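You operate a simulated robot arm through the tools that you are given. There is no shell and no other tool.

You run a simulated robot arm. Do the job below in one go: nothing can be reset, and whatever is moved stays where it is left.

TASK
Fit the tape roll from the bench and tape the near side of the coil in the tape stand.
Fine: set the tape dial to Mid before the stroke; that side only; carriage back at Load.

Only the result counts: the job must be done as asked and must still hold three seconds after the hand-in. Knocking over, shifting, dropping, spilling or breaking anything else fails it.

THE ROBOT
A 7-joint arm with a three-finger gripper, fixed in place. Base frame: the origin is on the floor under the middle of its stand, x ahead of it, y to its left, z up. Readings come in m, degrees, newtons and seconds.
With the tool pointing down near the work surface it reaches from about 0.1 to 0.88 m from the base axis. Its first joint turns from -166.0 to 166.0 degrees. Payload 2.94 kg.
The tool frame sits at the grasp point between the pads (the TCP): z along the fingers, y along the line on which they close. The tips reach 0.03 m beyond it. The gripper opens to 0.132 m; its body begins 0.107 m behind the TCP.
Orientation is told as [roll, pitch, yaw] about the base's x, y, z axes, in that order, counted from this pose: with the fingers straight down and closing along the base's y, the tool's x points along the base's -x, its y along +y and its z along -z.

THE INTERFACE
- The arm moves only by the tool step_arm. Its argument "targets" is a list that holds one entry, the list of rows, each a list of 7 numbers: the shift along the base's x, y, z in mm, then the turn, a rotation vector about the base's x, y, z in degrees, then the opening, from 0 (shut) to 1 (fully open). In form: [[[dx, dy, dz, wx, wy, wz, gripper], ...]]. A call has 1 to 20 rows; each row shifts and turns the commanded pose from where the row before left it. Rows are played at 5 a second. More than 0.05 m and 8.6 degrees between two rows, or a gripper value outside its range, and nothing of the call is played. Where a pose cannot be reached the arm comes as near as it can. A force on the tool above 60 N (or 10 N above the force at the start of the call, whichever is more), or a blocked arm, ends the call early, and 0.2 s more pass. The fingers move at their own pace (about 0.0374 m/s each) and stop on an object; they squeeze with about 26 N. The grip force told is the motor's: it shows also when the fingers shut on nothing. Time passes only in rows, and 0.2 s behind the last, so rows that do not move let the fingers close. It gives the time, the measured TCP pose, the force on the tool (base axes), the opening and the grip force at its end, in the units of the frame above (readings bear some noise), with the torque about the TCP (base axes, N m) and any sound that the robot's microphone picked up.
- Cameras (640 x 400 px; columns grow to the right, rows downward): "scene" is fixed at [0.2206, 0.5014, 1.5575]; the picture's right is [-0.71, -0.70, 0.00], its down [-0.53, 0.54, -0.65] and it looks along [0.46, -0.47, -0.76] (base axes); focal length 300 px, centre (320, 200). "wrist" rides on the gripper at [0.072, 0.003, -0.144] in the tool frame; the picture's right is [-0.04, 1.00, 0.00], its down [-0.88, -0.04, -0.48] and it looks along [-0.48, -0.02, 0.88] (tool axes); focal length 256 px, centre (320, 200). There is no depth. A picture from a camera that has moved, and an enlarged one, comes with that camera's place and axes in the base frame and with its lens.
- grab_frame(camera): a new picture of that camera. It takes no simulated time.
- slide_trunk(by): moves the trunk up (or, below 0, down) by that many m; the arm rides with it, the base frame stays. It gives what a move gives, with no picture.
- inspect(camera, box): a new picture of the part [left, top, right, bottom] of that camera's present view, enlarged. It takes no simulated time.
- sign_off(): hands the job in; it is judged then, once.

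Nothing tells you positions but the pictures and the camera data. Unless the task says otherwise, let go and move clear before handing in.

The tools are called by a JSON object that holds its "method" and its "body". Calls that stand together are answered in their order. step_arm: Moves the arm, as the interface text tells. Its arguments: {"type":"object","properties":{"targets":{"type":"array"}},"required":["targets"]} The other tools are called the same way: slide_trunk (by) moves the trunk up or down; grab_frame (camera) takes a picture; inspect (camera, box) takes an enlarged picture of a part of a camera's view; sign_off () hands the job in.

At the start:

```text
clock: 0.0
tool_pos: [0.62, 0.0412, 1.1998]
tcp_rot: [0.1, 0.0, 0.0]
ft_force: [0.0, -0.1, -0.6]
ft_torque: [-0.01, -0.01, 0.0]
gripper_width: 0.1317
grasp_force: 0.0
trunk travel left (down, up): [-0.275, 0.265]
```

scene: 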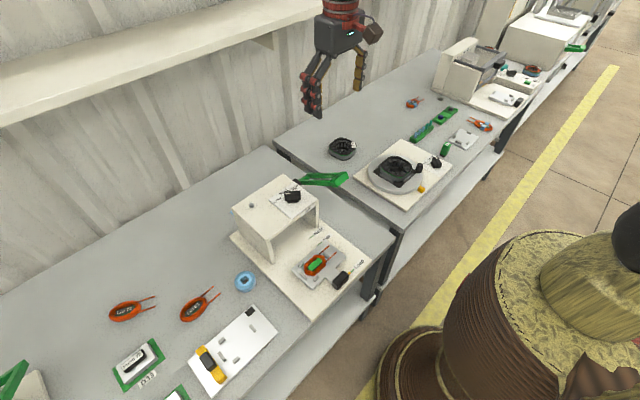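
wrist: 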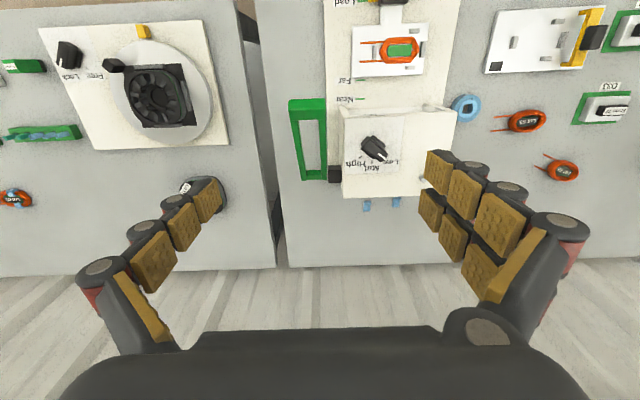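

I see a bench with a white tape stand (a bridge with a dial on top, a carriage with a coil at the front), a blue tape roll on the bench beside it, and other stations. I'll look closer before I move anything.

{"method": "inspect", "body": {"camera": "scene", "box": [200, 150, 400, 320]}}

{"method": "inspect", "body": {"camera": "wrist", "box": [280, 0, 520, 220]}}

{"method": "grab_frame", "body": {"camera": "wrist"}}

{"method": "inspect", "body": {"camera": "scene", "box": [60, 240, 320, 400]}}

```text
2.35 times, centred on (300, 235) of scene
camera zoom: at [0.2206, 0.5014, 1.5575], right [-0.71, -0.7, 0.0], down [-0.53, 0.54, -0.65], along [0.46, -0.47, -0.76], focal length 706 px, centre (367, 118)
```

zoom: 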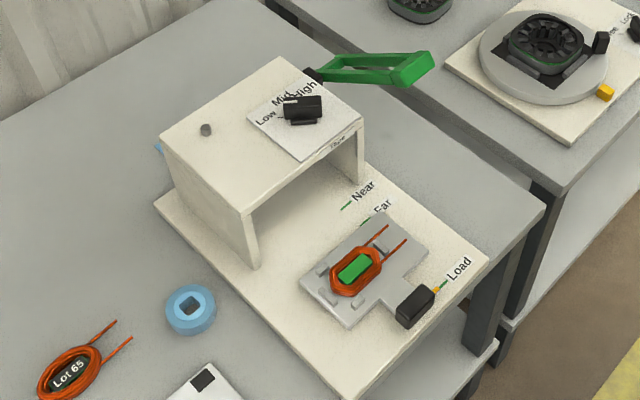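

```text
1.82 times, centred on (400, 110) of wrist
camera zoom: at [0.5466, 0.0444, 1.3427], right [0.04, 1.0, 0.0], down [0.88, -0.04, 0.48], along [0.48, -0.02, -0.88], focal length 465 px, centre (174, 364)
```

zoom: 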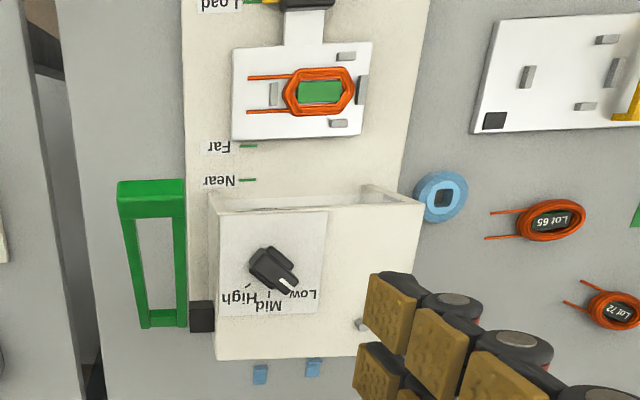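

```text
taken
camera wrist: at [0.5466, 0.0444, 1.3427], right [0.04, 1.0, 0.0], down [0.88, -0.04, 0.48], along [0.48, -0.02, -0.88], focal length 256 px, centre (320, 200)
```

wrist: 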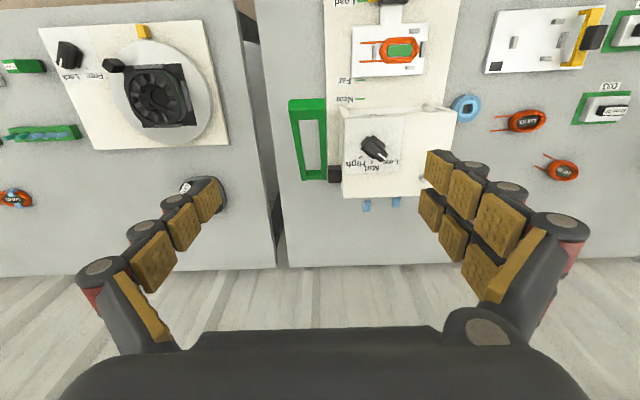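

```text
2.46 times, centred on (190, 320) of scene
camera zoom: at [0.2206, 0.5014, 1.5575], right [-0.71, -0.7, 0.0], down [-0.53, 0.54, -0.65], along [0.46, -0.47, -0.76], focal length 738 px, centre (640, -95)
```

zoom: 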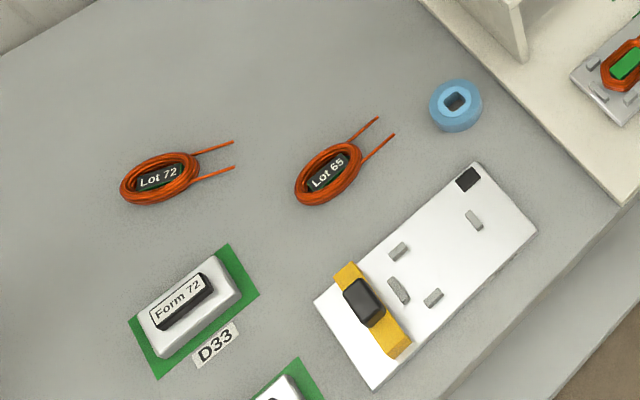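

The roll is at about (0.653, 0.372, 0.73). The bridge top spans x 0.63–0.80, y 0.085–0.28 at z ≈ 0.875, with a dial near (0.695, 0.135) and a peg near (0.757, 0.237). I'll move the wrist camera for closer views of the stand.

{"method": "step_arm", "body": {"targets": [[[-34, 22, -10, 0, 0, 0, 1], [-34, 22, -10, 0, 0, 0, 1], [-34, 22, -10, 0, 0, 0, 1], [-34, 22, -10, 0, 0, 0, 1], [-34, 22, -10, 0, 0, 0, 1]]]}}

{"method": "grab_frame", "body": {"camera": "wrist"}}

{"method": "inspect", "body": {"camera": "wrist", "box": [220, 40, 420, 240]}}

{"method": "inspect", "body": {"camera": "scene", "box": [230, 160, 330, 230]}}

{"method": "inspect", "body": {"camera": "scene", "box": [280, 220, 390, 300]}}

```text
clock: 1.2
tool_pos: [0.4485, 0.1524, 1.1506]
tcp_rot: [0.0, -0.1, -0.1]
ft_force: [0.1, -0.7, 0.5]
ft_torque: [0.01, 0.0, -0.01]
gripper_width: 0.1318
grasp_force: 0.1
trunk travel left (down, up): [-0.275, 0.265]
```

```text
taken
camera wrist: at [0.3759, 0.1556, 1.2937], right [0.04, 1.0, 0.0], down [0.88, -0.04, 0.48], along [0.48, -0.02, -0.88], focal length 256 px, centre (320, 200)
```

wrist: 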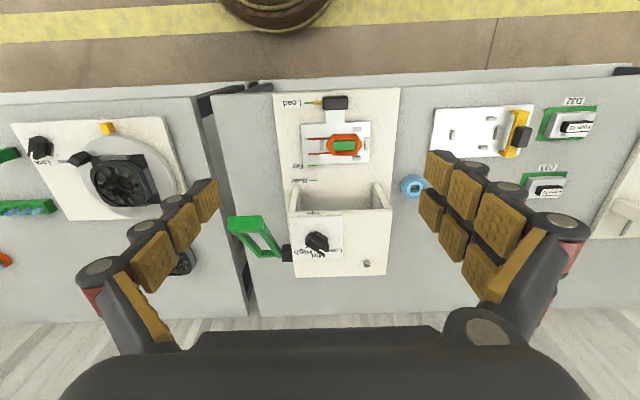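

```text
2.00 times, centred on (320, 140) of wrist
camera zoom: at [0.3759, 0.1556, 1.2937], right [0.04, 1.0, 0.0], down [0.88, -0.04, 0.48], along [0.48, -0.02, -0.88], focal length 512 px, centre (320, 320)
```

zoom: 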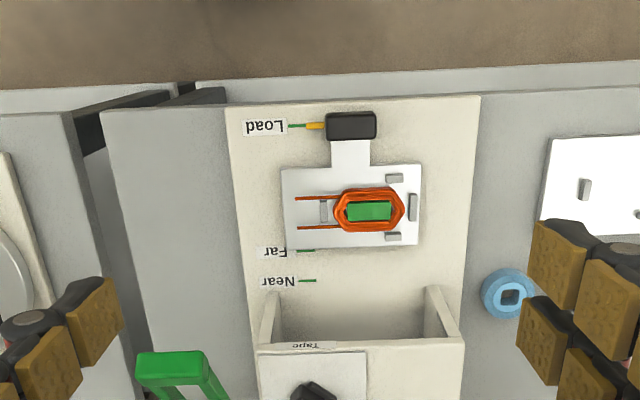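

```text
5.71 times, centred on (280, 195) of scene
camera zoom: at [0.2206, 0.5014, 1.5575], right [-0.71, -0.7, 0.0], down [-0.53, 0.54, -0.65], along [0.46, -0.47, -0.76], focal length 1714 px, centre (549, 229)
```

zoom: 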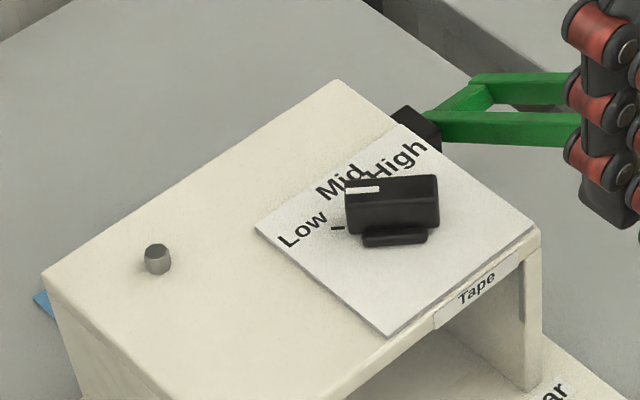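

```text
5.00 times, centred on (335, 260) of scene
camera zoom: at [0.2206, 0.5014, 1.5575], right [-0.71, -0.7, 0.0], down [-0.53, 0.54, -0.65], along [0.46, -0.47, -0.76], focal length 1500 px, centre (245, -100)
```

zoom: 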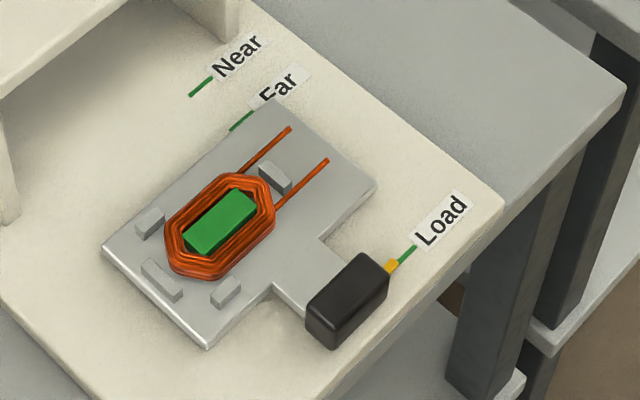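

{"method": "inspect", "body": {"camera": "wrist", "box": [280, 205, 380, 285]}}

{"method": "inspect", "body": {"camera": "scene", "box": [260, 175, 320, 215]}}

{"method": "inspect", "body": {"camera": "scene", "box": [220, 255, 275, 300]}}

{"method": "inspect", "body": {"camera": "wrist", "box": [380, 160, 440, 210]}}

```text
5.00 times, centred on (330, 245) of wrist
camera zoom: at [0.3759, 0.1556, 1.2937], right [0.04, 1.0, 0.0], down [0.88, -0.04, 0.48], along [0.48, -0.02, -0.88], focal length 1280 px, centre (270, -25)
```

zoom: 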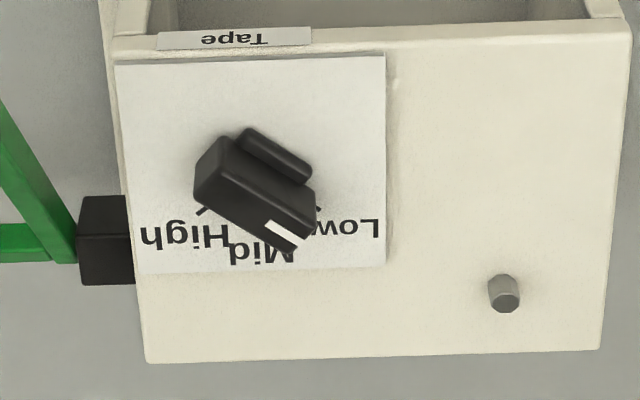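

```text
10.00 times, centred on (290, 195) of scene
camera zoom: at [0.2206, 0.5014, 1.5575], right [-0.71, -0.7, 0.0], down [-0.53, 0.54, -0.65], along [0.46, -0.47, -0.76], focal length 2999 px, centre (620, 250)
```

zoom: 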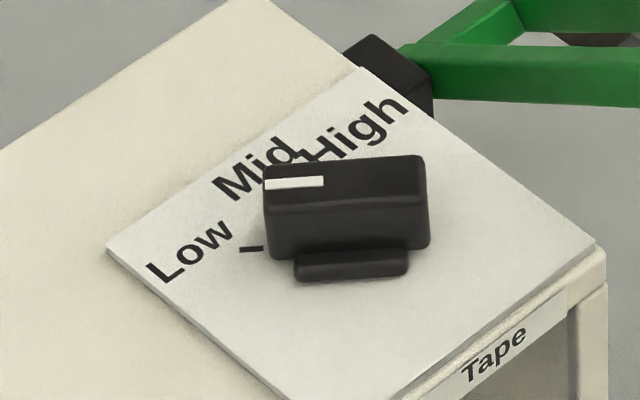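

```text
8.89 times, centred on (248, 278) of scene
camera zoom: at [0.2206, 0.5014, 1.5575], right [-0.71, -0.7, 0.0], down [-0.53, 0.54, -0.65], along [0.46, -0.47, -0.76], focal length 2666 px, centre (964, -489)
```

zoom: 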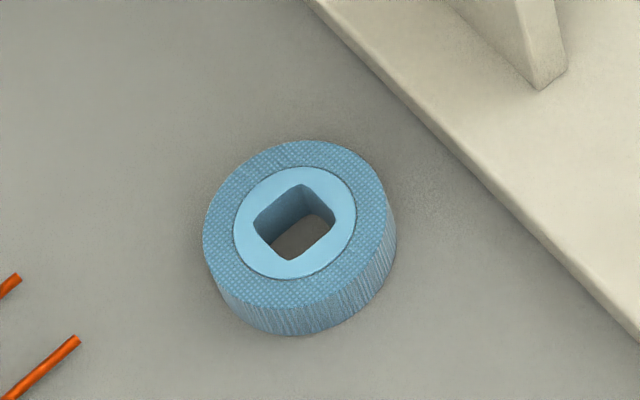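

```text
8.00 times, centred on (410, 185) of wrist
camera zoom: at [0.3759, 0.1556, 1.2937], right [0.04, 1.0, 0.0], down [0.88, -0.04, 0.48], along [0.48, -0.02, -0.88], focal length 2048 px, centre (-400, 320)
```

zoom: 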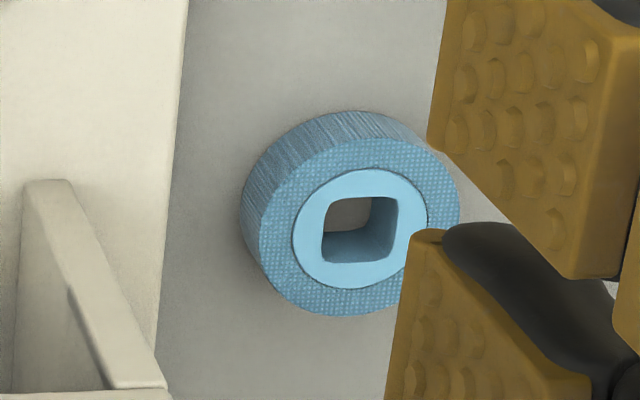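

The dial currently points at Low, and Mid looks to be straight along +x. The stand's peg is on the bridge top and the green lever is raised on the −y side. I'll look from further in to see the peg and the blue bits behind the bridge.

{"method": "step_arm", "body": {"targets": [[[42, 8, 0, 0, 0, 0, 1], [42, 8, 0, 0, 0, 0, 1], [42, 8, 0, 0, 0, 0, 1], [42, 8, 0, 0, 0, 0, 1], [42, 8, 0, 0, 0, 0, 1], [42, 8, 0, 0, 0, 0, 1]]]}}

{"method": "grab_frame", "body": {"camera": "wrist"}}

{"method": "inspect", "body": {"camera": "wrist", "box": [220, 80, 400, 200]}}

```text
clock: 2.6
tool_pos: [0.7029, 0.2006, 1.1484]
tcp_rot: [-0.1, 0.2, 0.0]
ft_force: [0.9, -1.0, -0.3]
ft_torque: [-0.02, 0.02, 0.01]
gripper_width: 0.1318
grasp_force: 0.1
trunk travel left (down, up): [-0.275, 0.265]
```

```text
taken
camera wrist: at [0.6313, 0.2029, 1.2919], right [0.04, 1.0, 0.0], down [0.88, -0.04, 0.47], along [0.47, -0.02, -0.88], focal length 256 px, centre (320, 200)
```

wrist: 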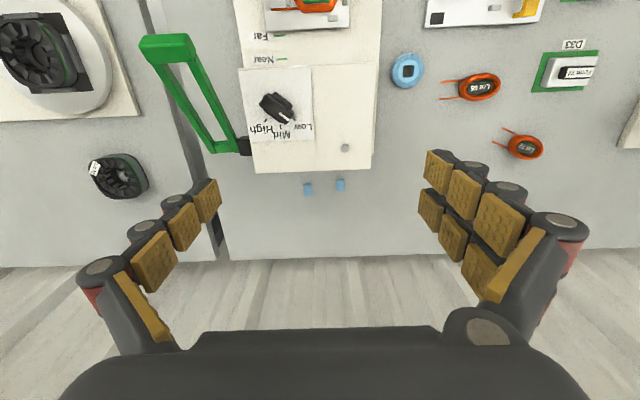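

```text
3.33 times, centred on (310, 140) of wrist
camera zoom: at [0.6313, 0.2029, 1.2919], right [0.04, 1.0, 0.0], down [0.88, -0.04, 0.47], along [0.47, -0.02, -0.88], focal length 853 px, centre (353, 400)
```

zoom: 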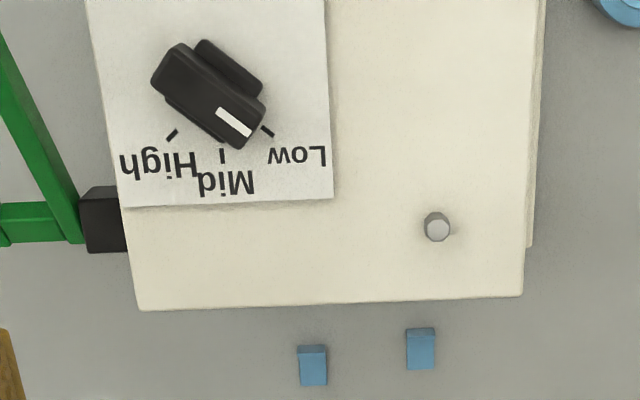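

The two blue blocks behind the bridge are small clutter to leave alone. Next I'll get a closer look at the dial and peg from above.

{"method": "step_arm", "body": {"targets": [[[-19.5, -17.5, -34.5, 0, 0, 0, 1], [-19.5, -17.5, -34.5, 0, 0, 0, 1], [-19.5, -17.5, -34.5, 0, 0, 0, 1], [-19.5, -17.5, -34.5, 0, 0, 0, 1]]]}}

{"method": "grab_frame", "body": {"camera": "wrist"}}

{"method": "inspect", "body": {"camera": "wrist", "box": [240, 130, 400, 250]}}

{"method": "grab_frame", "body": {"camera": "scene"}}

```text
clock: 3.6
tool_pos: [0.6245, 0.1292, 1.012]
tcp_rot: [-0.1, -0.2, 0.1]
ft_force: [0.4, 0.2, 0.2]
ft_torque: [0.0, 0.03, -0.01]
gripper_width: 0.132
grasp_force: 0.1
trunk travel left (down, up): [-0.275, 0.265]
```

```text
taken
camera wrist: at [0.5529, 0.132, 1.1542], right [0.04, 1.0, 0.0], down [0.88, -0.04, 0.48], along [0.48, -0.02, -0.88], focal length 256 px, centre (320, 200)
```

wrist: 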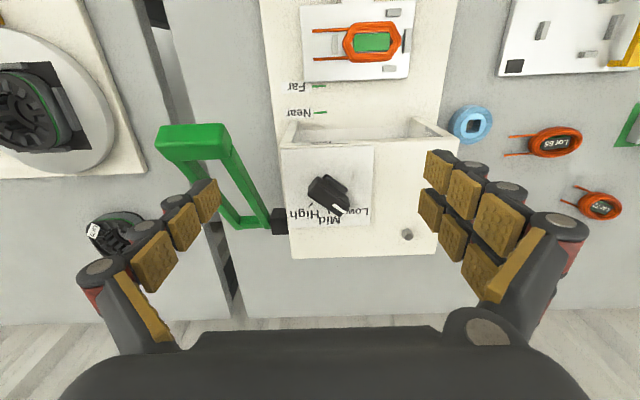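

```text
3.33 times, centred on (320, 190) of wrist
camera zoom: at [0.5529, 0.132, 1.1542], right [0.04, 1.0, 0.0], down [0.88, -0.04, 0.48], along [0.48, -0.02, -0.88], focal length 853 px, centre (320, 233)
```

zoom: 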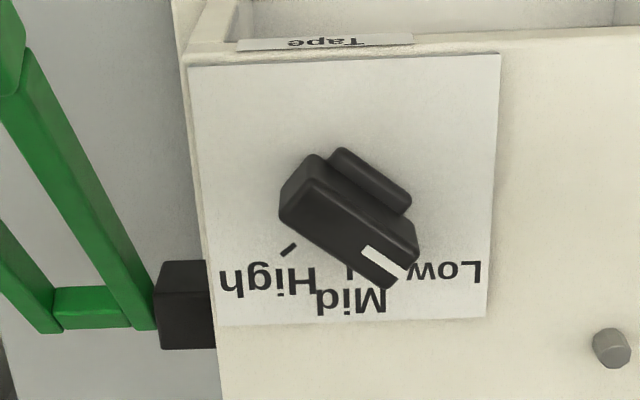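

```text
taken
```

scene: 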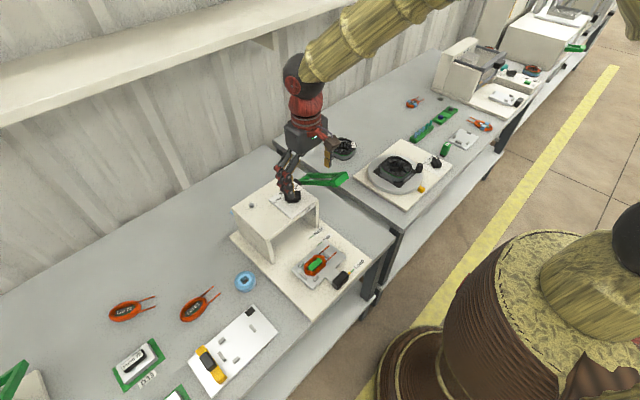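

{"method": "inspect", "body": {"camera": "scene", "box": [250, 110, 370, 210]}}

{"method": "inspect", "body": {"camera": "wrist", "box": [60, 120, 640, 400]}}

```text
4.00 times, centred on (310, 160) of scene
camera zoom: at [0.2206, 0.5014, 1.5575], right [-0.71, -0.7, 0.0], down [-0.53, 0.54, -0.65], along [0.46, -0.47, -0.76], focal length 1200 px, centre (360, 360)
```

zoom: 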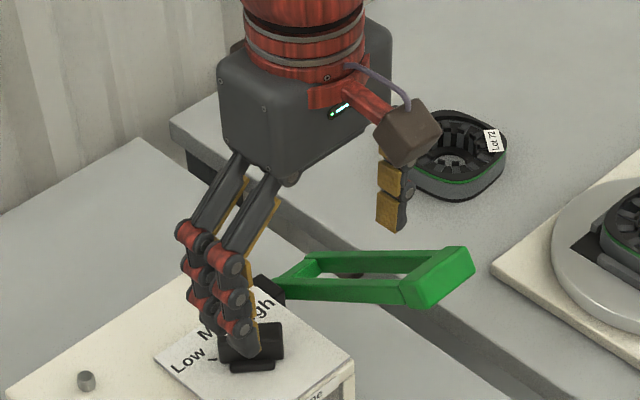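

```text
1.10 times, centred on (350, 260) of wrist
camera zoom: at [0.5529, 0.132, 1.1542], right [0.04, 1.0, 0.0], down [0.88, -0.04, 0.48], along [0.48, -0.02, -0.88], focal length 282 px, centre (287, 134)
```

zoom: 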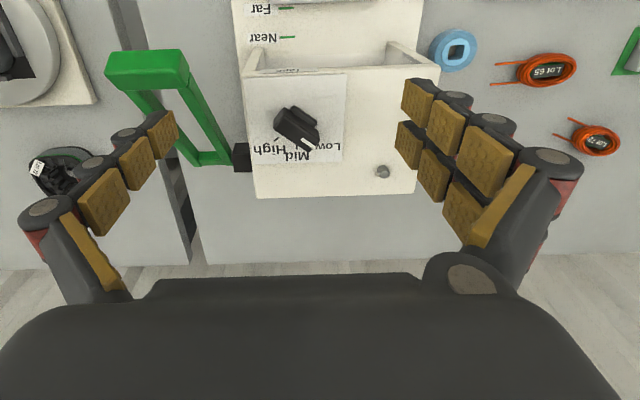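

The knob centre looks to be at about (0.686, 0.139), with its top near z 0.912. It points about 50° from +x toward +y, at the Low tick. I'll yaw the gripper about +50° over it with a partly closed opening and check alignment.

{"method": "step_arm", "body": {"targets": [[[8.8, 1.4, 0, 0, 0, 7.14, 0.6], [8.8, 1.4, 0, 0, 0, 7.14, 0.6], [8.8, 1.4, 0, 0, 0, 7.14, 0.6], [8.8, 1.4, 0, 0, 0, 7.14, 0.6], [8.8, 1.4, 0, 0, 0, 7.14, 0.6], [8.8, 1.4, 0, 0, 0, 7.14, 0.6], [8.7, 1.4, 0, 0, 0, 7.14, 0.6], [0, 0, 0, 0, 0, 0, 0.6]]]}}

{"method": "grab_frame", "body": {"camera": "wrist"}}

{"method": "inspect", "body": {"camera": "wrist", "box": [240, 100, 400, 220]}}

{"method": "inspect", "body": {"camera": "scene", "box": [230, 120, 370, 220]}}

```text
clock: 5.4
tool_pos: [0.685, 0.1388, 1.0113]
tcp_rot: [0.0, 0.1, 50.1]
ft_force: [-0.6, 0.2, -0.1]
ft_torque: [0.0, -0.02, -0.01]
gripper_width: 0.0792
grasp_force: 0.0
trunk travel left (down, up): [-0.275, 0.265]
```

```text
taken
camera wrist: at [0.636, 0.0858, 1.1548], right [-0.74, 0.67, 0.0], down [0.59, 0.65, 0.48], along [0.32, 0.35, -0.88], focal length 256 px, centre (320, 200)
```

wrist: 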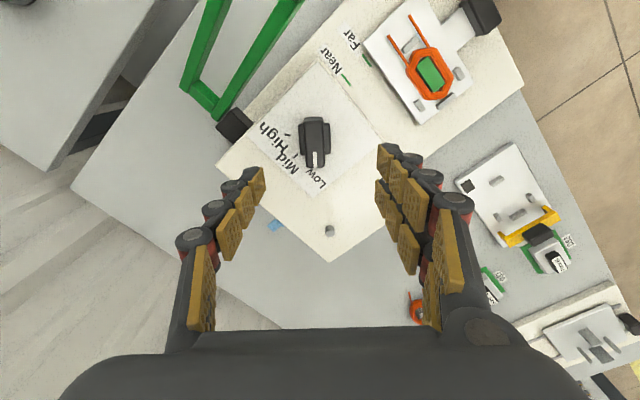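

```text
3.33 times, centred on (320, 160) of wrist
camera zoom: at [0.636, 0.0858, 1.1548], right [-0.74, 0.67, 0.0], down [0.59, 0.65, 0.48], along [0.32, 0.35, -0.88], focal length 853 px, centre (320, 333)
```

zoom: 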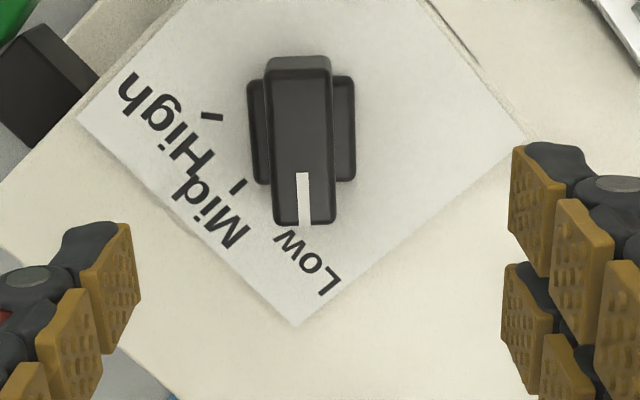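

```text
4.00 times, centred on (300, 170) of scene
camera zoom: at [0.2206, 0.5014, 1.5575], right [-0.71, -0.7, 0.0], down [-0.53, 0.54, -0.65], along [0.46, -0.47, -0.76], focal length 1200 px, centre (400, 320)
```

zoom: 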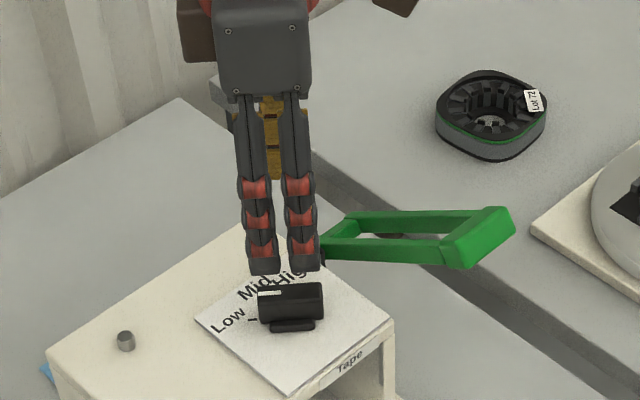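

The knob is a narrow bar on a wider flange, exactly aligned with the gripper's 50° yaw. I'll centre on it (a small shift of about +2, −6 mm), come down in steps and check the tips.

{"method": "step_arm", "body": {"targets": [[[1.6, -6.2, 0, 0, 0, 0, 0.5], [0, 0, -25, 0, 0, 0, 0.5], [0, 0, -25, 0, 0, 0, 0.5], [0, 0, -15, 0, 0, 0, 0.5], [0, 0, 0, 0, 0, 0, 0.5]]]}}

{"method": "grab_frame", "body": {"camera": "wrist"}}

{"method": "inspect", "body": {"camera": "wrist", "box": [240, 130, 400, 250]}}

{"method": "inspect", "body": {"camera": "scene", "box": [250, 150, 330, 220]}}

```text
clock: 6.6
tool_pos: [0.6885, 0.132, 0.9458]
tcp_rot: [0.0, 0.0, 50.0]
ft_force: [0.2, -1.5, 0.0]
ft_torque: [-0.01, -0.03, -0.04]
gripper_width: 0.0659
grasp_force: 0.1
trunk travel left (down, up): [-0.275, 0.265]
```

```text
taken
camera wrist: at [0.6381, 0.0792, 1.0895], right [-0.74, 0.67, 0.0], down [0.59, 0.65, 0.48], along [0.32, 0.35, -0.88], focal length 256 px, centre (320, 200)
```

wrist: 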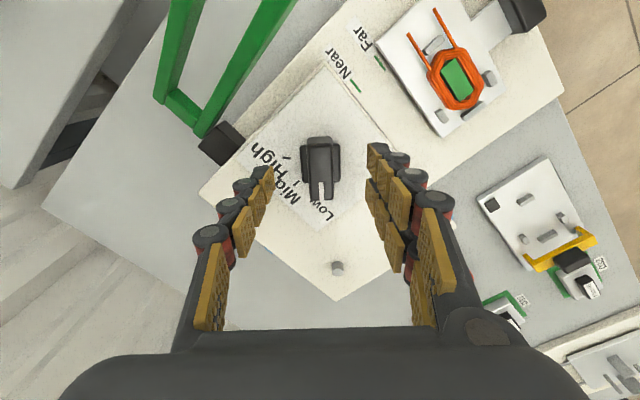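

```text
3.33 times, centred on (320, 190) of wrist
camera zoom: at [0.6381, 0.0792, 1.0895], right [-0.74, 0.67, 0.0], down [0.59, 0.65, 0.48], along [0.32, 0.35, -0.88], focal length 853 px, centre (320, 233)
```

zoom: 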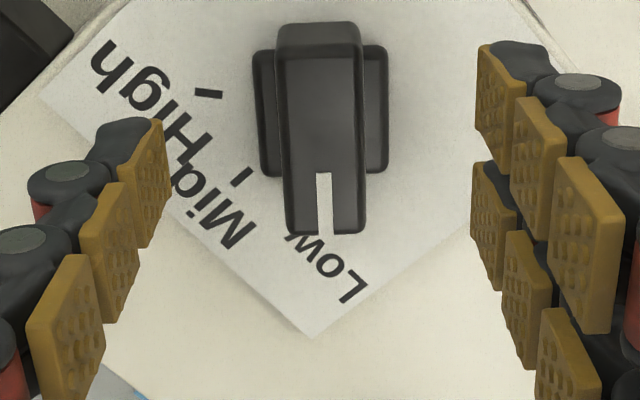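

```text
5.71 times, centred on (290, 185) of scene
camera zoom: at [0.2206, 0.5014, 1.5575], right [-0.71, -0.7, 0.0], down [-0.53, 0.54, -0.65], along [0.46, -0.47, -0.76], focal length 1714 px, centre (491, 286)
```

zoom: 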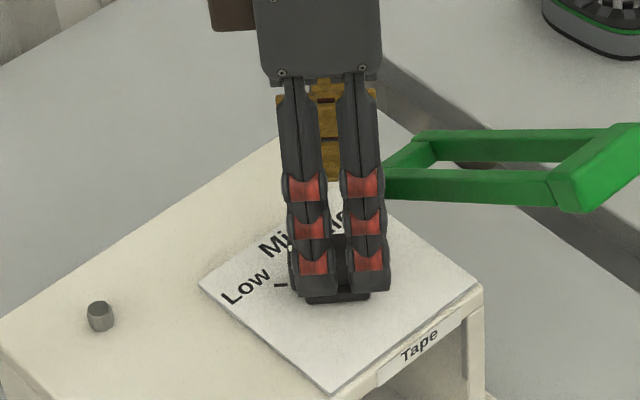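

{"method": "step_arm", "body": {"targets": [[[-1, 0, -6, 0, 0, 0, 0.5], [0, 0, -6, 0, 0, 0, 0.45], [0, 0, 0, 0, 0, 0, 0.4]]]}}

{"method": "inspect", "body": {"camera": "wrist", "box": [240, 110, 400, 230]}}

{"method": "inspect", "body": {"camera": "scene", "box": [260, 160, 320, 215]}}

```text
clock: 7.4
tool_pos: [0.6847, 0.1313, 0.935]
tcp_rot: [0.0, 0.0, 49.9]
ft_force: [-0.2, -0.7, 0.3]
ft_torque: [0.03, -0.02, -0.02]
gripper_width: 0.0525
grasp_force: 0.2
trunk travel left (down, up): [-0.275, 0.265]
```

```text
3.33 times, centred on (320, 170) of wrist
camera zoom: at [0.636, 0.0787, 1.0773], right [-0.74, 0.68, 0.0], down [0.59, 0.65, 0.48], along [0.32, 0.35, -0.88], focal length 853 px, centre (320, 300)
```

zoom: 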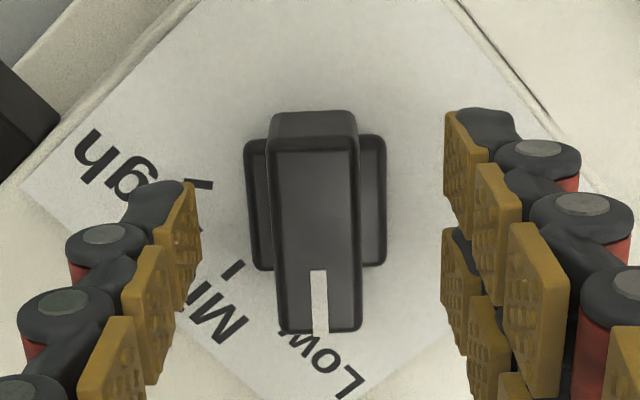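

```text
7.27 times, centred on (290, 188) of scene
camera zoom: at [0.2206, 0.5014, 1.5575], right [-0.71, -0.7, 0.0], down [-0.53, 0.54, -0.65], along [0.46, -0.47, -0.76], focal length 2181 px, centre (538, 291)
```

zoom: 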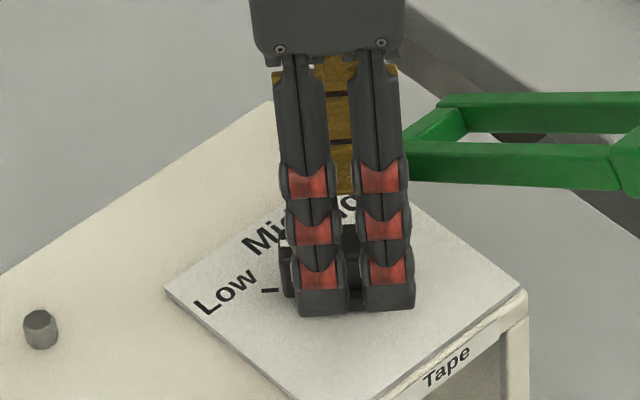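

{"method": "step_arm", "body": {"targets": [[[2.7, 1.7, 0, 0, 0, 0, 0.4], [0, 0, -3, 0, 0, 0, 0.35], [0, 0, 0, 0, 0, 0, 0.25], [0, 0, 0, 0, 0, 0, 0.15], [0, 0, 0, 0, 0, 0, 0.05], [0, 0, 0, 0, 0, 0, 0.05], [0, 0, 0, 0, 0, 0, 0.05]]]}}

{"method": "inspect", "body": {"camera": "wrist", "box": [240, 110, 400, 230]}}

{"method": "inspect", "body": {"camera": "scene", "box": [260, 160, 320, 215]}}

```text
clock: 9.0
tool_pos: [0.688, 0.1352, 0.9323]
tcp_rot: [0.1, 0.0, 50.0]
ft_force: [4.0, -3.6, -0.9]
ft_torque: [-0.11, -0.34, -0.03]
gripper_width: 0.0197
grasp_force: 42.4
trunk travel left (down, up): [-0.275, 0.265]
```

```text
3.33 times, centred on (320, 170) of wrist
camera zoom: at [0.639, 0.0809, 1.0746], right [-0.74, 0.68, 0.0], down [0.59, 0.65, 0.48], along [0.32, 0.35, -0.88], focal length 853 px, centre (320, 300)
```

zoom: 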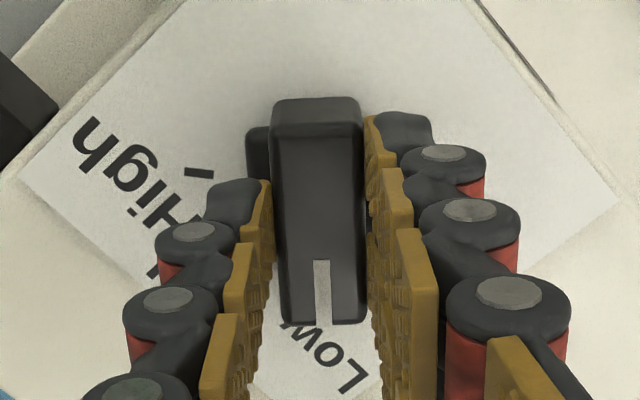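

```text
7.27 times, centred on (290, 188) of scene
camera zoom: at [0.2206, 0.5014, 1.5575], right [-0.71, -0.7, 0.0], down [-0.53, 0.54, -0.65], along [0.46, -0.47, -0.76], focal length 2181 px, centre (538, 291)
```

zoom: 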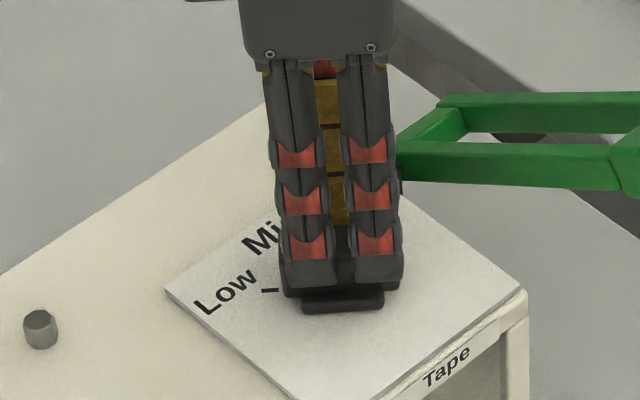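

The knob is firmly gripped (20 mm wide). Now I turn it −50° toward Mid.

{"method": "step_arm", "body": {"targets": [[[0, 0, 0, 0, 0, -5, 0.05], [0, 0, 0, 0, 0, -5, 0.05], [0, 0, 0, 0, 0, -5, 0.05], [0, 0, 0, 0, 0, -5, 0.05], [0, 0, 0, 0, 0, -5, 0.05], [0, 0, 0, 0, 0, -5, 0.05], [0, 0, 0, 0, 0, -5, 0.05], [0, 0, 0, 0, 0, -5, 0.05], [0, 0, 0, 0, 0, -5, 0.05], [0, 0, 0, 0, 0, -5, 0.05], [0, 0, 0, 0, 0, 0, 0.05]]]}}

{"method": "inspect", "body": {"camera": "wrist", "box": [240, 110, 400, 230]}}

{"method": "inspect", "body": {"camera": "scene", "box": [260, 160, 320, 215]}}

```text
clock: 11.4
tool_pos: [0.6875, 0.1366, 0.9312]
tcp_rot: [-0.1, 0.0, 0.0]
ft_force: [-9.5, 16.8, -0.5]
ft_torque: [0.57, -0.87, 0.05]
gripper_width: 0.0196
grasp_force: 44.6
trunk travel left (down, up): [-0.275, 0.265]
```

```text
3.33 times, centred on (320, 170) of wrist
camera zoom: at [0.6147, 0.1396, 1.0747], right [0.04, 1.0, 0.0], down [0.88, -0.04, 0.48], along [0.48, -0.02, -0.88], focal length 853 px, centre (320, 300)
```

zoom: 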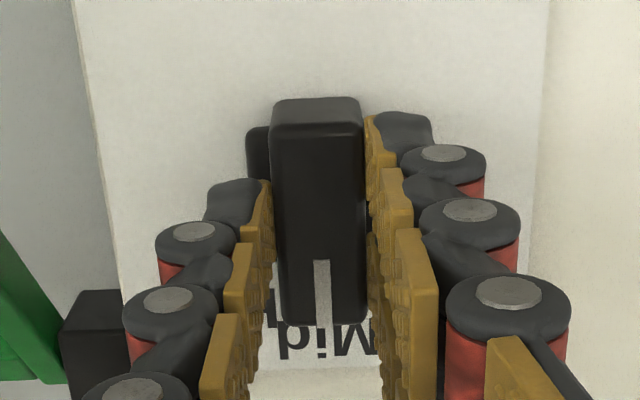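

```text
7.27 times, centred on (290, 188) of scene
camera zoom: at [0.2206, 0.5014, 1.5575], right [-0.71, -0.7, 0.0], down [-0.53, 0.54, -0.65], along [0.46, -0.47, -0.76], focal length 2181 px, centre (538, 291)
```

zoom: 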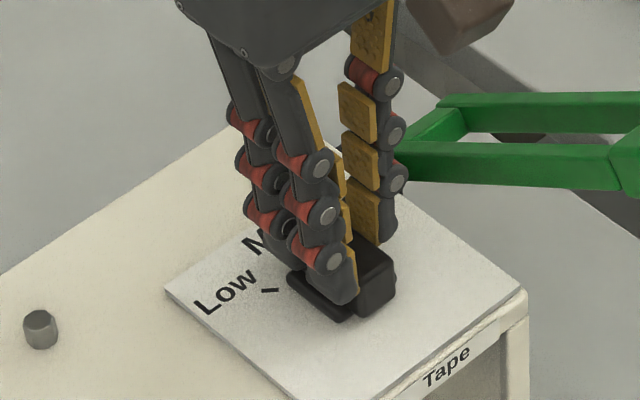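

The knob now points along +x (Mid). I'll relieve the side force, release gently, rise and check the pointer.

{"method": "step_arm", "body": {"targets": [[[-1, 2, 0, 0, 0, 0, 0.05], [0, 0, 0, 0, 0, 0, 0.2], [0, 0, 0, 0, 0, 0, 0.3], [0, 0, 0, 0, 0, 0, 0.35], [0, 0, 20, 0, 0, 0, 0.35], [0, 0, 30, 0, 0, 0, 0.35], [0, 0, 30, 0, 0, 0, 0.35]]]}}

{"method": "grab_frame", "body": {"camera": "wrist"}}

{"method": "inspect", "body": {"camera": "wrist", "box": [240, 100, 400, 220]}}

{"method": "inspect", "body": {"camera": "scene", "box": [250, 160, 330, 220]}}

```text
clock: 13.0
tool_pos: [0.6851, 0.1354, 1.0089]
tcp_rot: [0.0, 0.0, 0.0]
ft_force: [-0.5, 0.6, 0.0]
ft_torque: [0.0, -0.04, 0.01]
gripper_width: 0.046
grasp_force: 0.0
trunk travel left (down, up): [-0.275, 0.265]
```

```text
taken
camera wrist: at [0.6122, 0.1389, 1.1525], right [0.04, 1.0, 0.0], down [0.88, -0.04, 0.48], along [0.48, -0.02, -0.88], focal length 256 px, centre (320, 200)
```

wrist: 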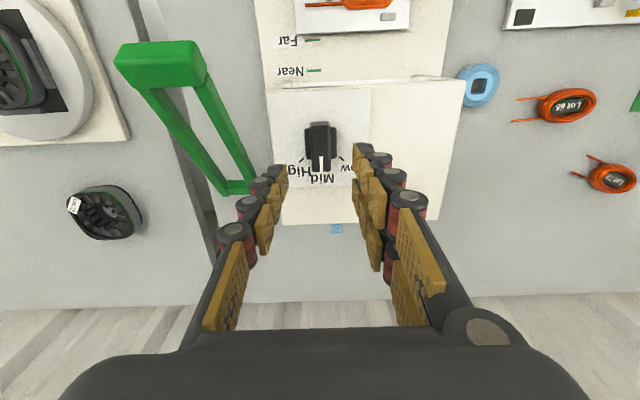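

```text
3.33 times, centred on (320, 160) of wrist
camera zoom: at [0.6122, 0.1389, 1.1525], right [0.04, 1.0, 0.0], down [0.88, -0.04, 0.48], along [0.48, -0.02, -0.88], focal length 853 px, centre (320, 333)
```

zoom: 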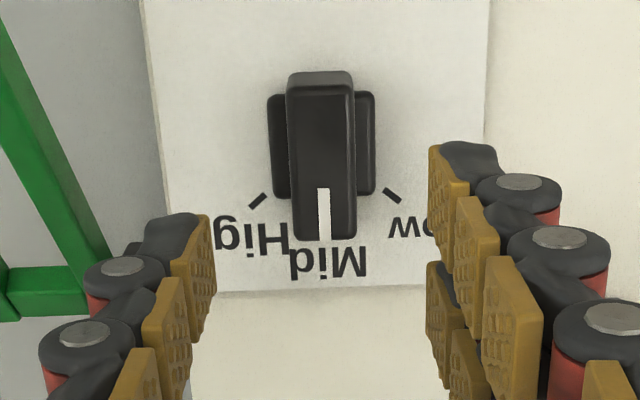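

```text
6.67 times, centred on (290, 190) of scene
camera zoom: at [0.2206, 0.5014, 1.5575], right [-0.71, -0.7, 0.0], down [-0.53, 0.54, -0.65], along [0.46, -0.47, -0.76], focal length 2000 px, centre (520, 267)
```

zoom: 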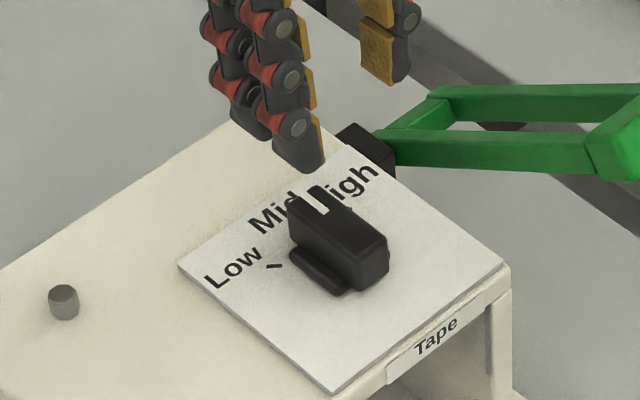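

The dial pointer is now on the Mid tick. Next is the roll. I'll approach it with the gripper yawed −90° so the fingers close along x, clear of the stand's base plate and the white fixture, and look at it from above first.

{"method": "step_arm", "body": {"targets": [[[-2.9, 19.6, -1, 0, 0, -7.5, 0.35], [-2.9, 19.6, -1, 0, 0, -7.5, 0.35], [-2.9, 19.6, -1, 0, 0, -7.5, 0.35], [-2.9, 19.6, -1, 0, 0, -7.5, 0.35], [-2.9, 19.6, -1, 0, 0, -7.5, 0.35], [-2.9, 19.6, -1, 0, 0, -7.5, 0.35], [-2.9, 19.6, -1, 0, 0, -7.5, 0.5], [-2.9, 19.6, -1, 0, 0, -7.5, 0.7], [-2.9, 19.6, -1, 0, 0, -7.5, 0.7], [-2.9, 19.6, -1, 0, 0, -7.5, 0.7], [-2.9, 19.6, -1, 0, 0, -7.5, 0.7], [-2.9, 19.6, -1, 0, 0, -7.5, 0.7], [0, 0, -40, 0, 0, 0, 0.7], [0, 0, -40, 0, 0, 0, 0.7]]]}}

{"method": "grab_frame", "body": {"camera": "wrist"}}

{"method": "inspect", "body": {"camera": "wrist", "box": [240, 100, 400, 220]}}

{"method": "inspect", "body": {"camera": "scene", "box": [180, 180, 320, 310]}}

```text
clock: 16.0
tool_pos: [0.6509, 0.3726, 0.9185]
tcp_rot: [0.0, 0.0, -89.9]
ft_force: [0.3, 0.1, 1.3]
ft_torque: [-0.05, 0.06, 0.0]
gripper_width: 0.0922
grasp_force: 0.0
trunk travel left (down, up): [-0.275, 0.265]
```

```text
taken
camera wrist: at [0.6543, 0.4448, 1.0621], right [1.0, -0.04, 0.0], down [-0.04, -0.88, 0.48], along [-0.02, -0.48, -0.88], focal length 256 px, centre (320, 200)
```

wrist: 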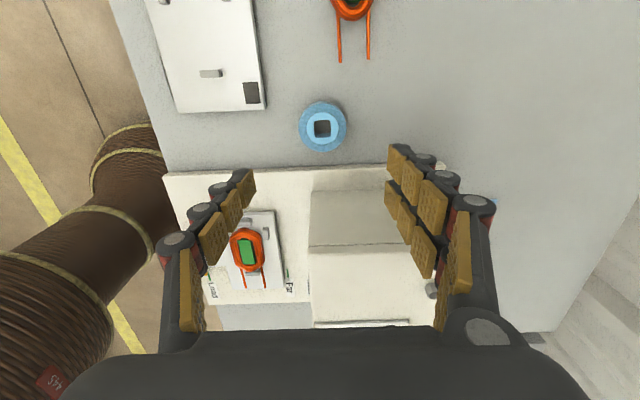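

```text
3.33 times, centred on (320, 160) of wrist
camera zoom: at [0.6543, 0.4448, 1.0621], right [1.0, -0.04, 0.0], down [-0.04, -0.88, 0.48], along [-0.02, -0.48, -0.88], focal length 853 px, centre (320, 333)
```

zoom: 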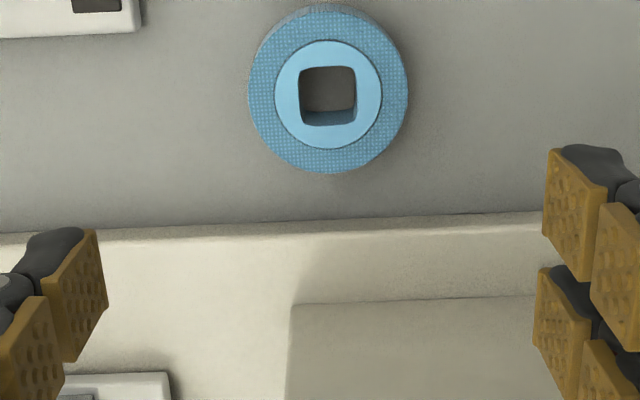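

```text
3.08 times, centred on (250, 245) of scene
camera zoom: at [0.2206, 0.5014, 1.5575], right [-0.71, -0.7, 0.0], down [-0.53, 0.54, -0.65], along [0.46, -0.47, -0.76], focal length 923 px, centre (535, 62)
```

zoom: 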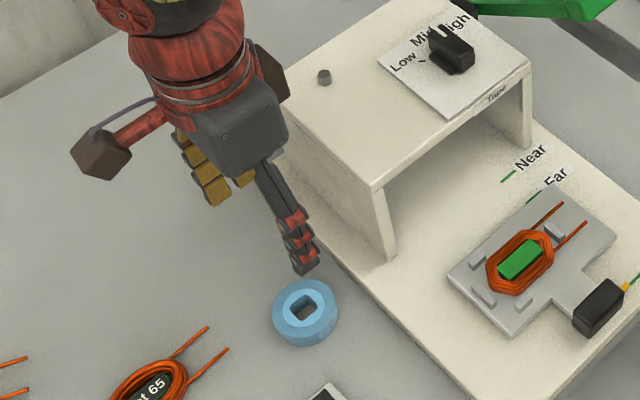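

The roll is almost centred below the gripper at about (0.656, 0.3705). I'll descend part-way to refine its height and centring.

{"method": "step_arm", "body": {"targets": [[[3, -1.5, -25, 0, 0, 0, 0.7], [0, 0, -25, 0, 0, 0, 0.7], [0, 0, -25, 0, 0, 0, 0.7], [0, 0, -25, 0, 0, 0, 0.7], [0, 0, 0, 0, 0, 0, 0.7]]]}}

{"method": "grab_frame", "body": {"camera": "wrist"}}

{"method": "inspect", "body": {"camera": "wrist", "box": [240, 100, 400, 220]}}

{"method": "inspect", "body": {"camera": "scene", "box": [180, 200, 300, 310]}}

```text
clock: 17.2
tool_pos: [0.6554, 0.3698, 0.8192]
tcp_rot: [0.1, 0.0, -90.0]
ft_force: [0.1, -0.4, -0.4]
ft_torque: [-0.04, 0.04, 0.0]
gripper_width: 0.0922
grasp_force: 0.0
trunk travel left (down, up): [-0.275, 0.265]
```

```text
taken
camera wrist: at [0.6572, 0.4423, 0.9626], right [1.0, -0.04, 0.0], down [-0.04, -0.88, 0.48], along [-0.02, -0.48, -0.88], focal length 256 px, centre (320, 200)
```

wrist: 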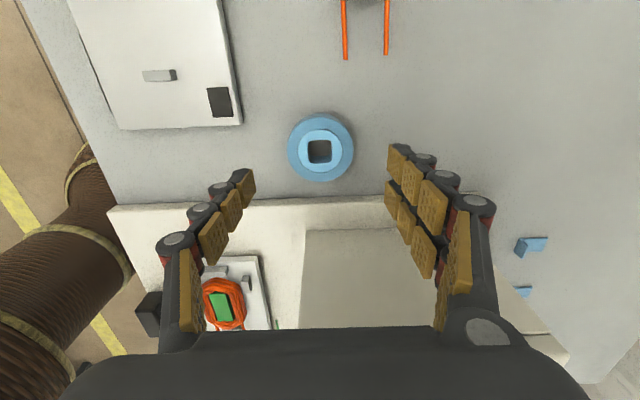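

```text
3.33 times, centred on (320, 160) of wrist
camera zoom: at [0.6572, 0.4423, 0.9626], right [1.0, -0.04, 0.0], down [-0.04, -0.88, 0.48], along [-0.02, -0.48, -0.88], focal length 853 px, centre (320, 333)
```

zoom: 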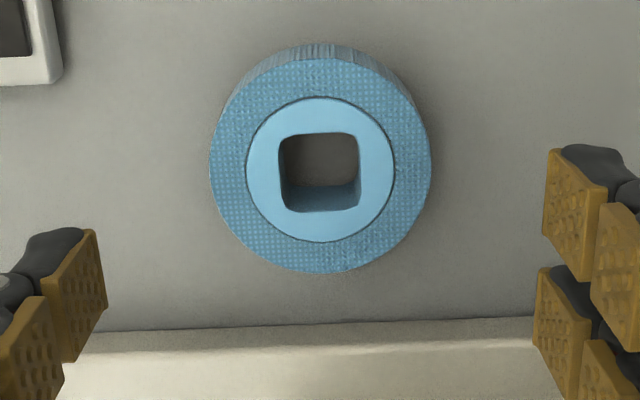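

```text
3.64 times, centred on (240, 255) of scene
camera zoom: at [0.2206, 0.5014, 1.5575], right [-0.71, -0.7, 0.0], down [-0.53, 0.54, -0.65], along [0.46, -0.47, -0.76], focal length 1091 px, centre (611, 0)
```

zoom: 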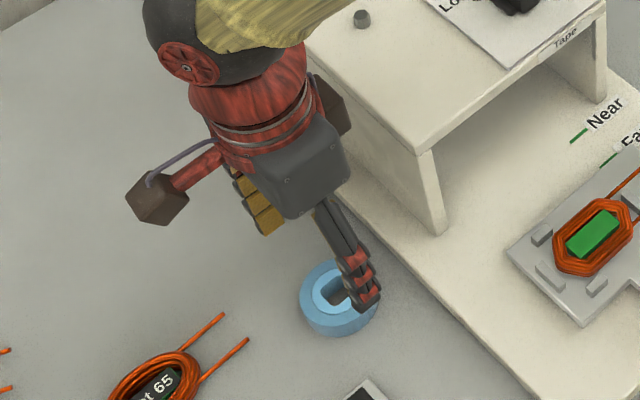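

The roll is centred under the gripper: 60 mm diameter, top at z ≈ 0.739, table at ≈ 0.716. I'll go down until the tips are a few mm above the table, then close on it.

{"method": "step_arm", "body": {"targets": [[[0, 0, -25, 0, 0, 0, 0.7], [0, 0, -25, 0, 0, 0, 0.7], [0, 0, -10, 0, 0, 0, 0.7], [0, 0, -4, 0, 0, 0, 0.65], [0, 0, -2, 0, 0, 0, 0.6], [0, 0, 0, 0, 0, 0, 0.55]]]}}

{"method": "grab_frame", "body": {"camera": "wrist"}}

{"method": "inspect", "body": {"camera": "scene", "box": [180, 220, 300, 310]}}

```text
clock: 18.6
tool_pos: [0.6558, 0.3712, 0.7537]
tcp_rot: [0.0, 0.0, -90.0]
ft_force: [-0.2, 1.0, -1.4]
ft_torque: [-0.02, 0.03, 0.03]
gripper_width: 0.0727
grasp_force: 0.2
trunk travel left (down, up): [-0.275, 0.265]
```

```text
taken
camera wrist: at [0.6579, 0.4426, 0.8965], right [1.0, -0.04, 0.0], down [-0.04, -0.88, 0.48], along [-0.02, -0.48, -0.88], focal length 256 px, centre (320, 200)
```

wrist: 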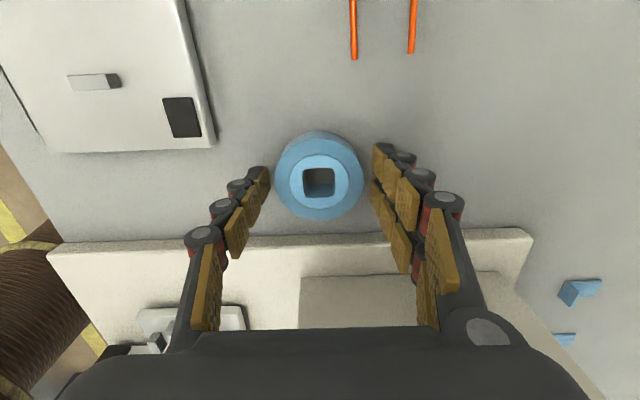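

```text
4.44 times, centred on (240, 265) of scene
camera zoom: at [0.2206, 0.5014, 1.5575], right [-0.71, -0.7, 0.0], down [-0.53, 0.54, -0.65], along [0.46, -0.47, -0.76], focal length 1333 px, centre (676, -89)
```

zoom: 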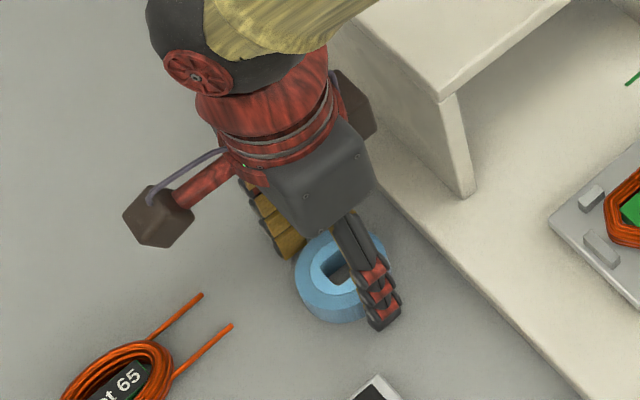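

{"method": "step_arm", "body": {"targets": [[[0, 0, 0, 0, 0, 0, 0.4], [0, 0, 0, 0, 0, 0, 0.3], [0, 0, 0, 0, 0, 0, 0.3], [0, 0, 0, 0, 0, 0, 0.3]]]}}

{"method": "inspect", "body": {"camera": "wrist", "box": [220, 100, 420, 250]}}

{"method": "inspect", "body": {"camera": "scene", "box": [180, 220, 300, 310]}}

```text
clock: 19.6
tool_pos: [0.6549, 0.3688, 0.7532]
tcp_rot: [0.0, 0.0, -90.0]
ft_force: [-1.2, -0.1, 0.9]
ft_torque: [0.01, 0.06, -0.01]
gripper_width: 0.0581
grasp_force: 25.8
trunk travel left (down, up): [-0.275, 0.265]
```

```text
2.67 times, centred on (320, 175) of wrist
camera zoom: at [0.6579, 0.4426, 0.8966], right [1.0, -0.04, 0.0], down [-0.04, -0.88, 0.48], along [-0.02, -0.48, -0.88], focal length 683 px, centre (320, 267)
```

zoom: 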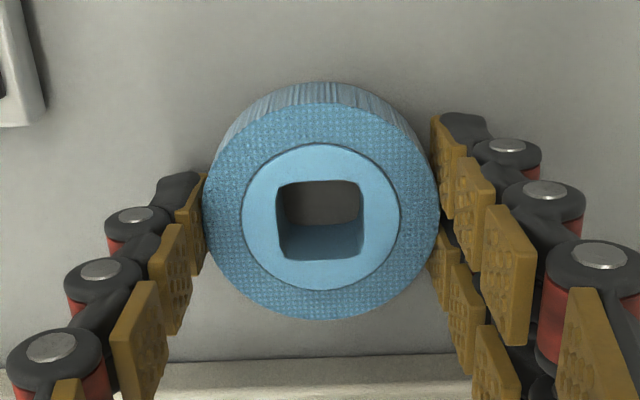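

```text
4.44 times, centred on (240, 265) of scene
camera zoom: at [0.2206, 0.5014, 1.5575], right [-0.71, -0.7, 0.0], down [-0.53, 0.54, -0.65], along [0.46, -0.47, -0.76], focal length 1333 px, centre (676, -89)
```

zoom: 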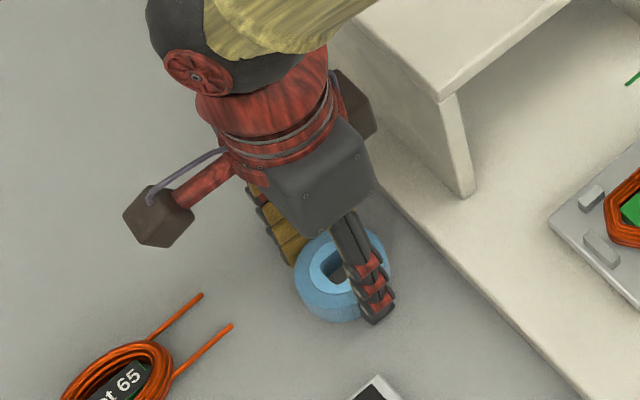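

The roll is held at 25.8 N. I'll lift it clear and move over the bridge to a pose where the wrist camera looks straight down on the peg.

{"method": "step_arm", "body": {"targets": [[[0, 0, 20, 0, 0, 0, 0.3], [0, 0, 30, 0, 0, 0, 0.3], [0, 0, 40, 0, 0, 0, 0.3], [0, 0, 40, 0, 0, 0, 0.3], [0, 0, 40, 0, 0, 0, 0.3], [0, 0, 40, 0, 0, 0, 0.3], [0, 0, 36, 0, 0, 0, 0.3], [0, 0, 0, 0, 0, 0, 0.3]]]}}

{"method": "grab_frame", "body": {"camera": "wrist"}}

{"method": "grab_frame", "body": {"camera": "scene"}}

```text
clock: 21.4
tool_pos: [0.6574, 0.3687, 1.0006]
tcp_rot: [-0.1, -0.1, -90.0]
ft_force: [0.2, -0.3, -0.4]
ft_torque: [-0.02, -0.02, -0.01]
gripper_width: 0.0576
grasp_force: 26.2
trunk travel left (down, up): [-0.275, 0.265]
```

```text
taken
camera wrist: at [0.6591, 0.4425, 1.1433], right [1.0, -0.04, 0.0], down [-0.04, -0.88, 0.48], along [-0.02, -0.48, -0.88], focal length 256 px, centre (320, 200)
```

wrist: 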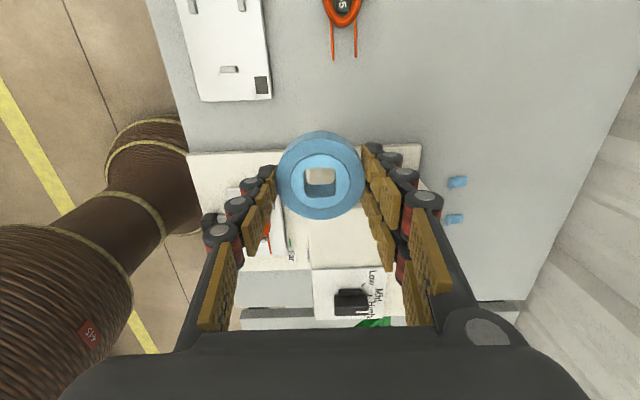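

```text
taken
```

scene: 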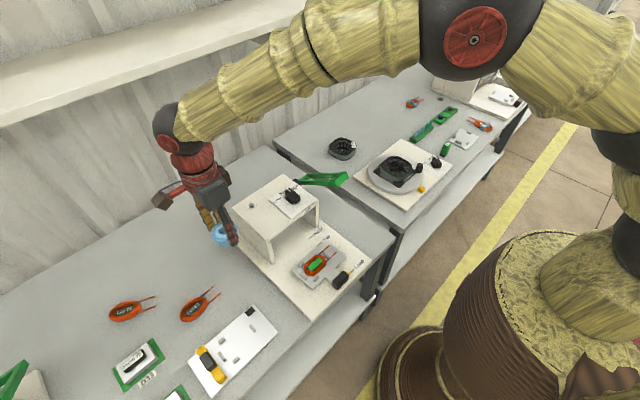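

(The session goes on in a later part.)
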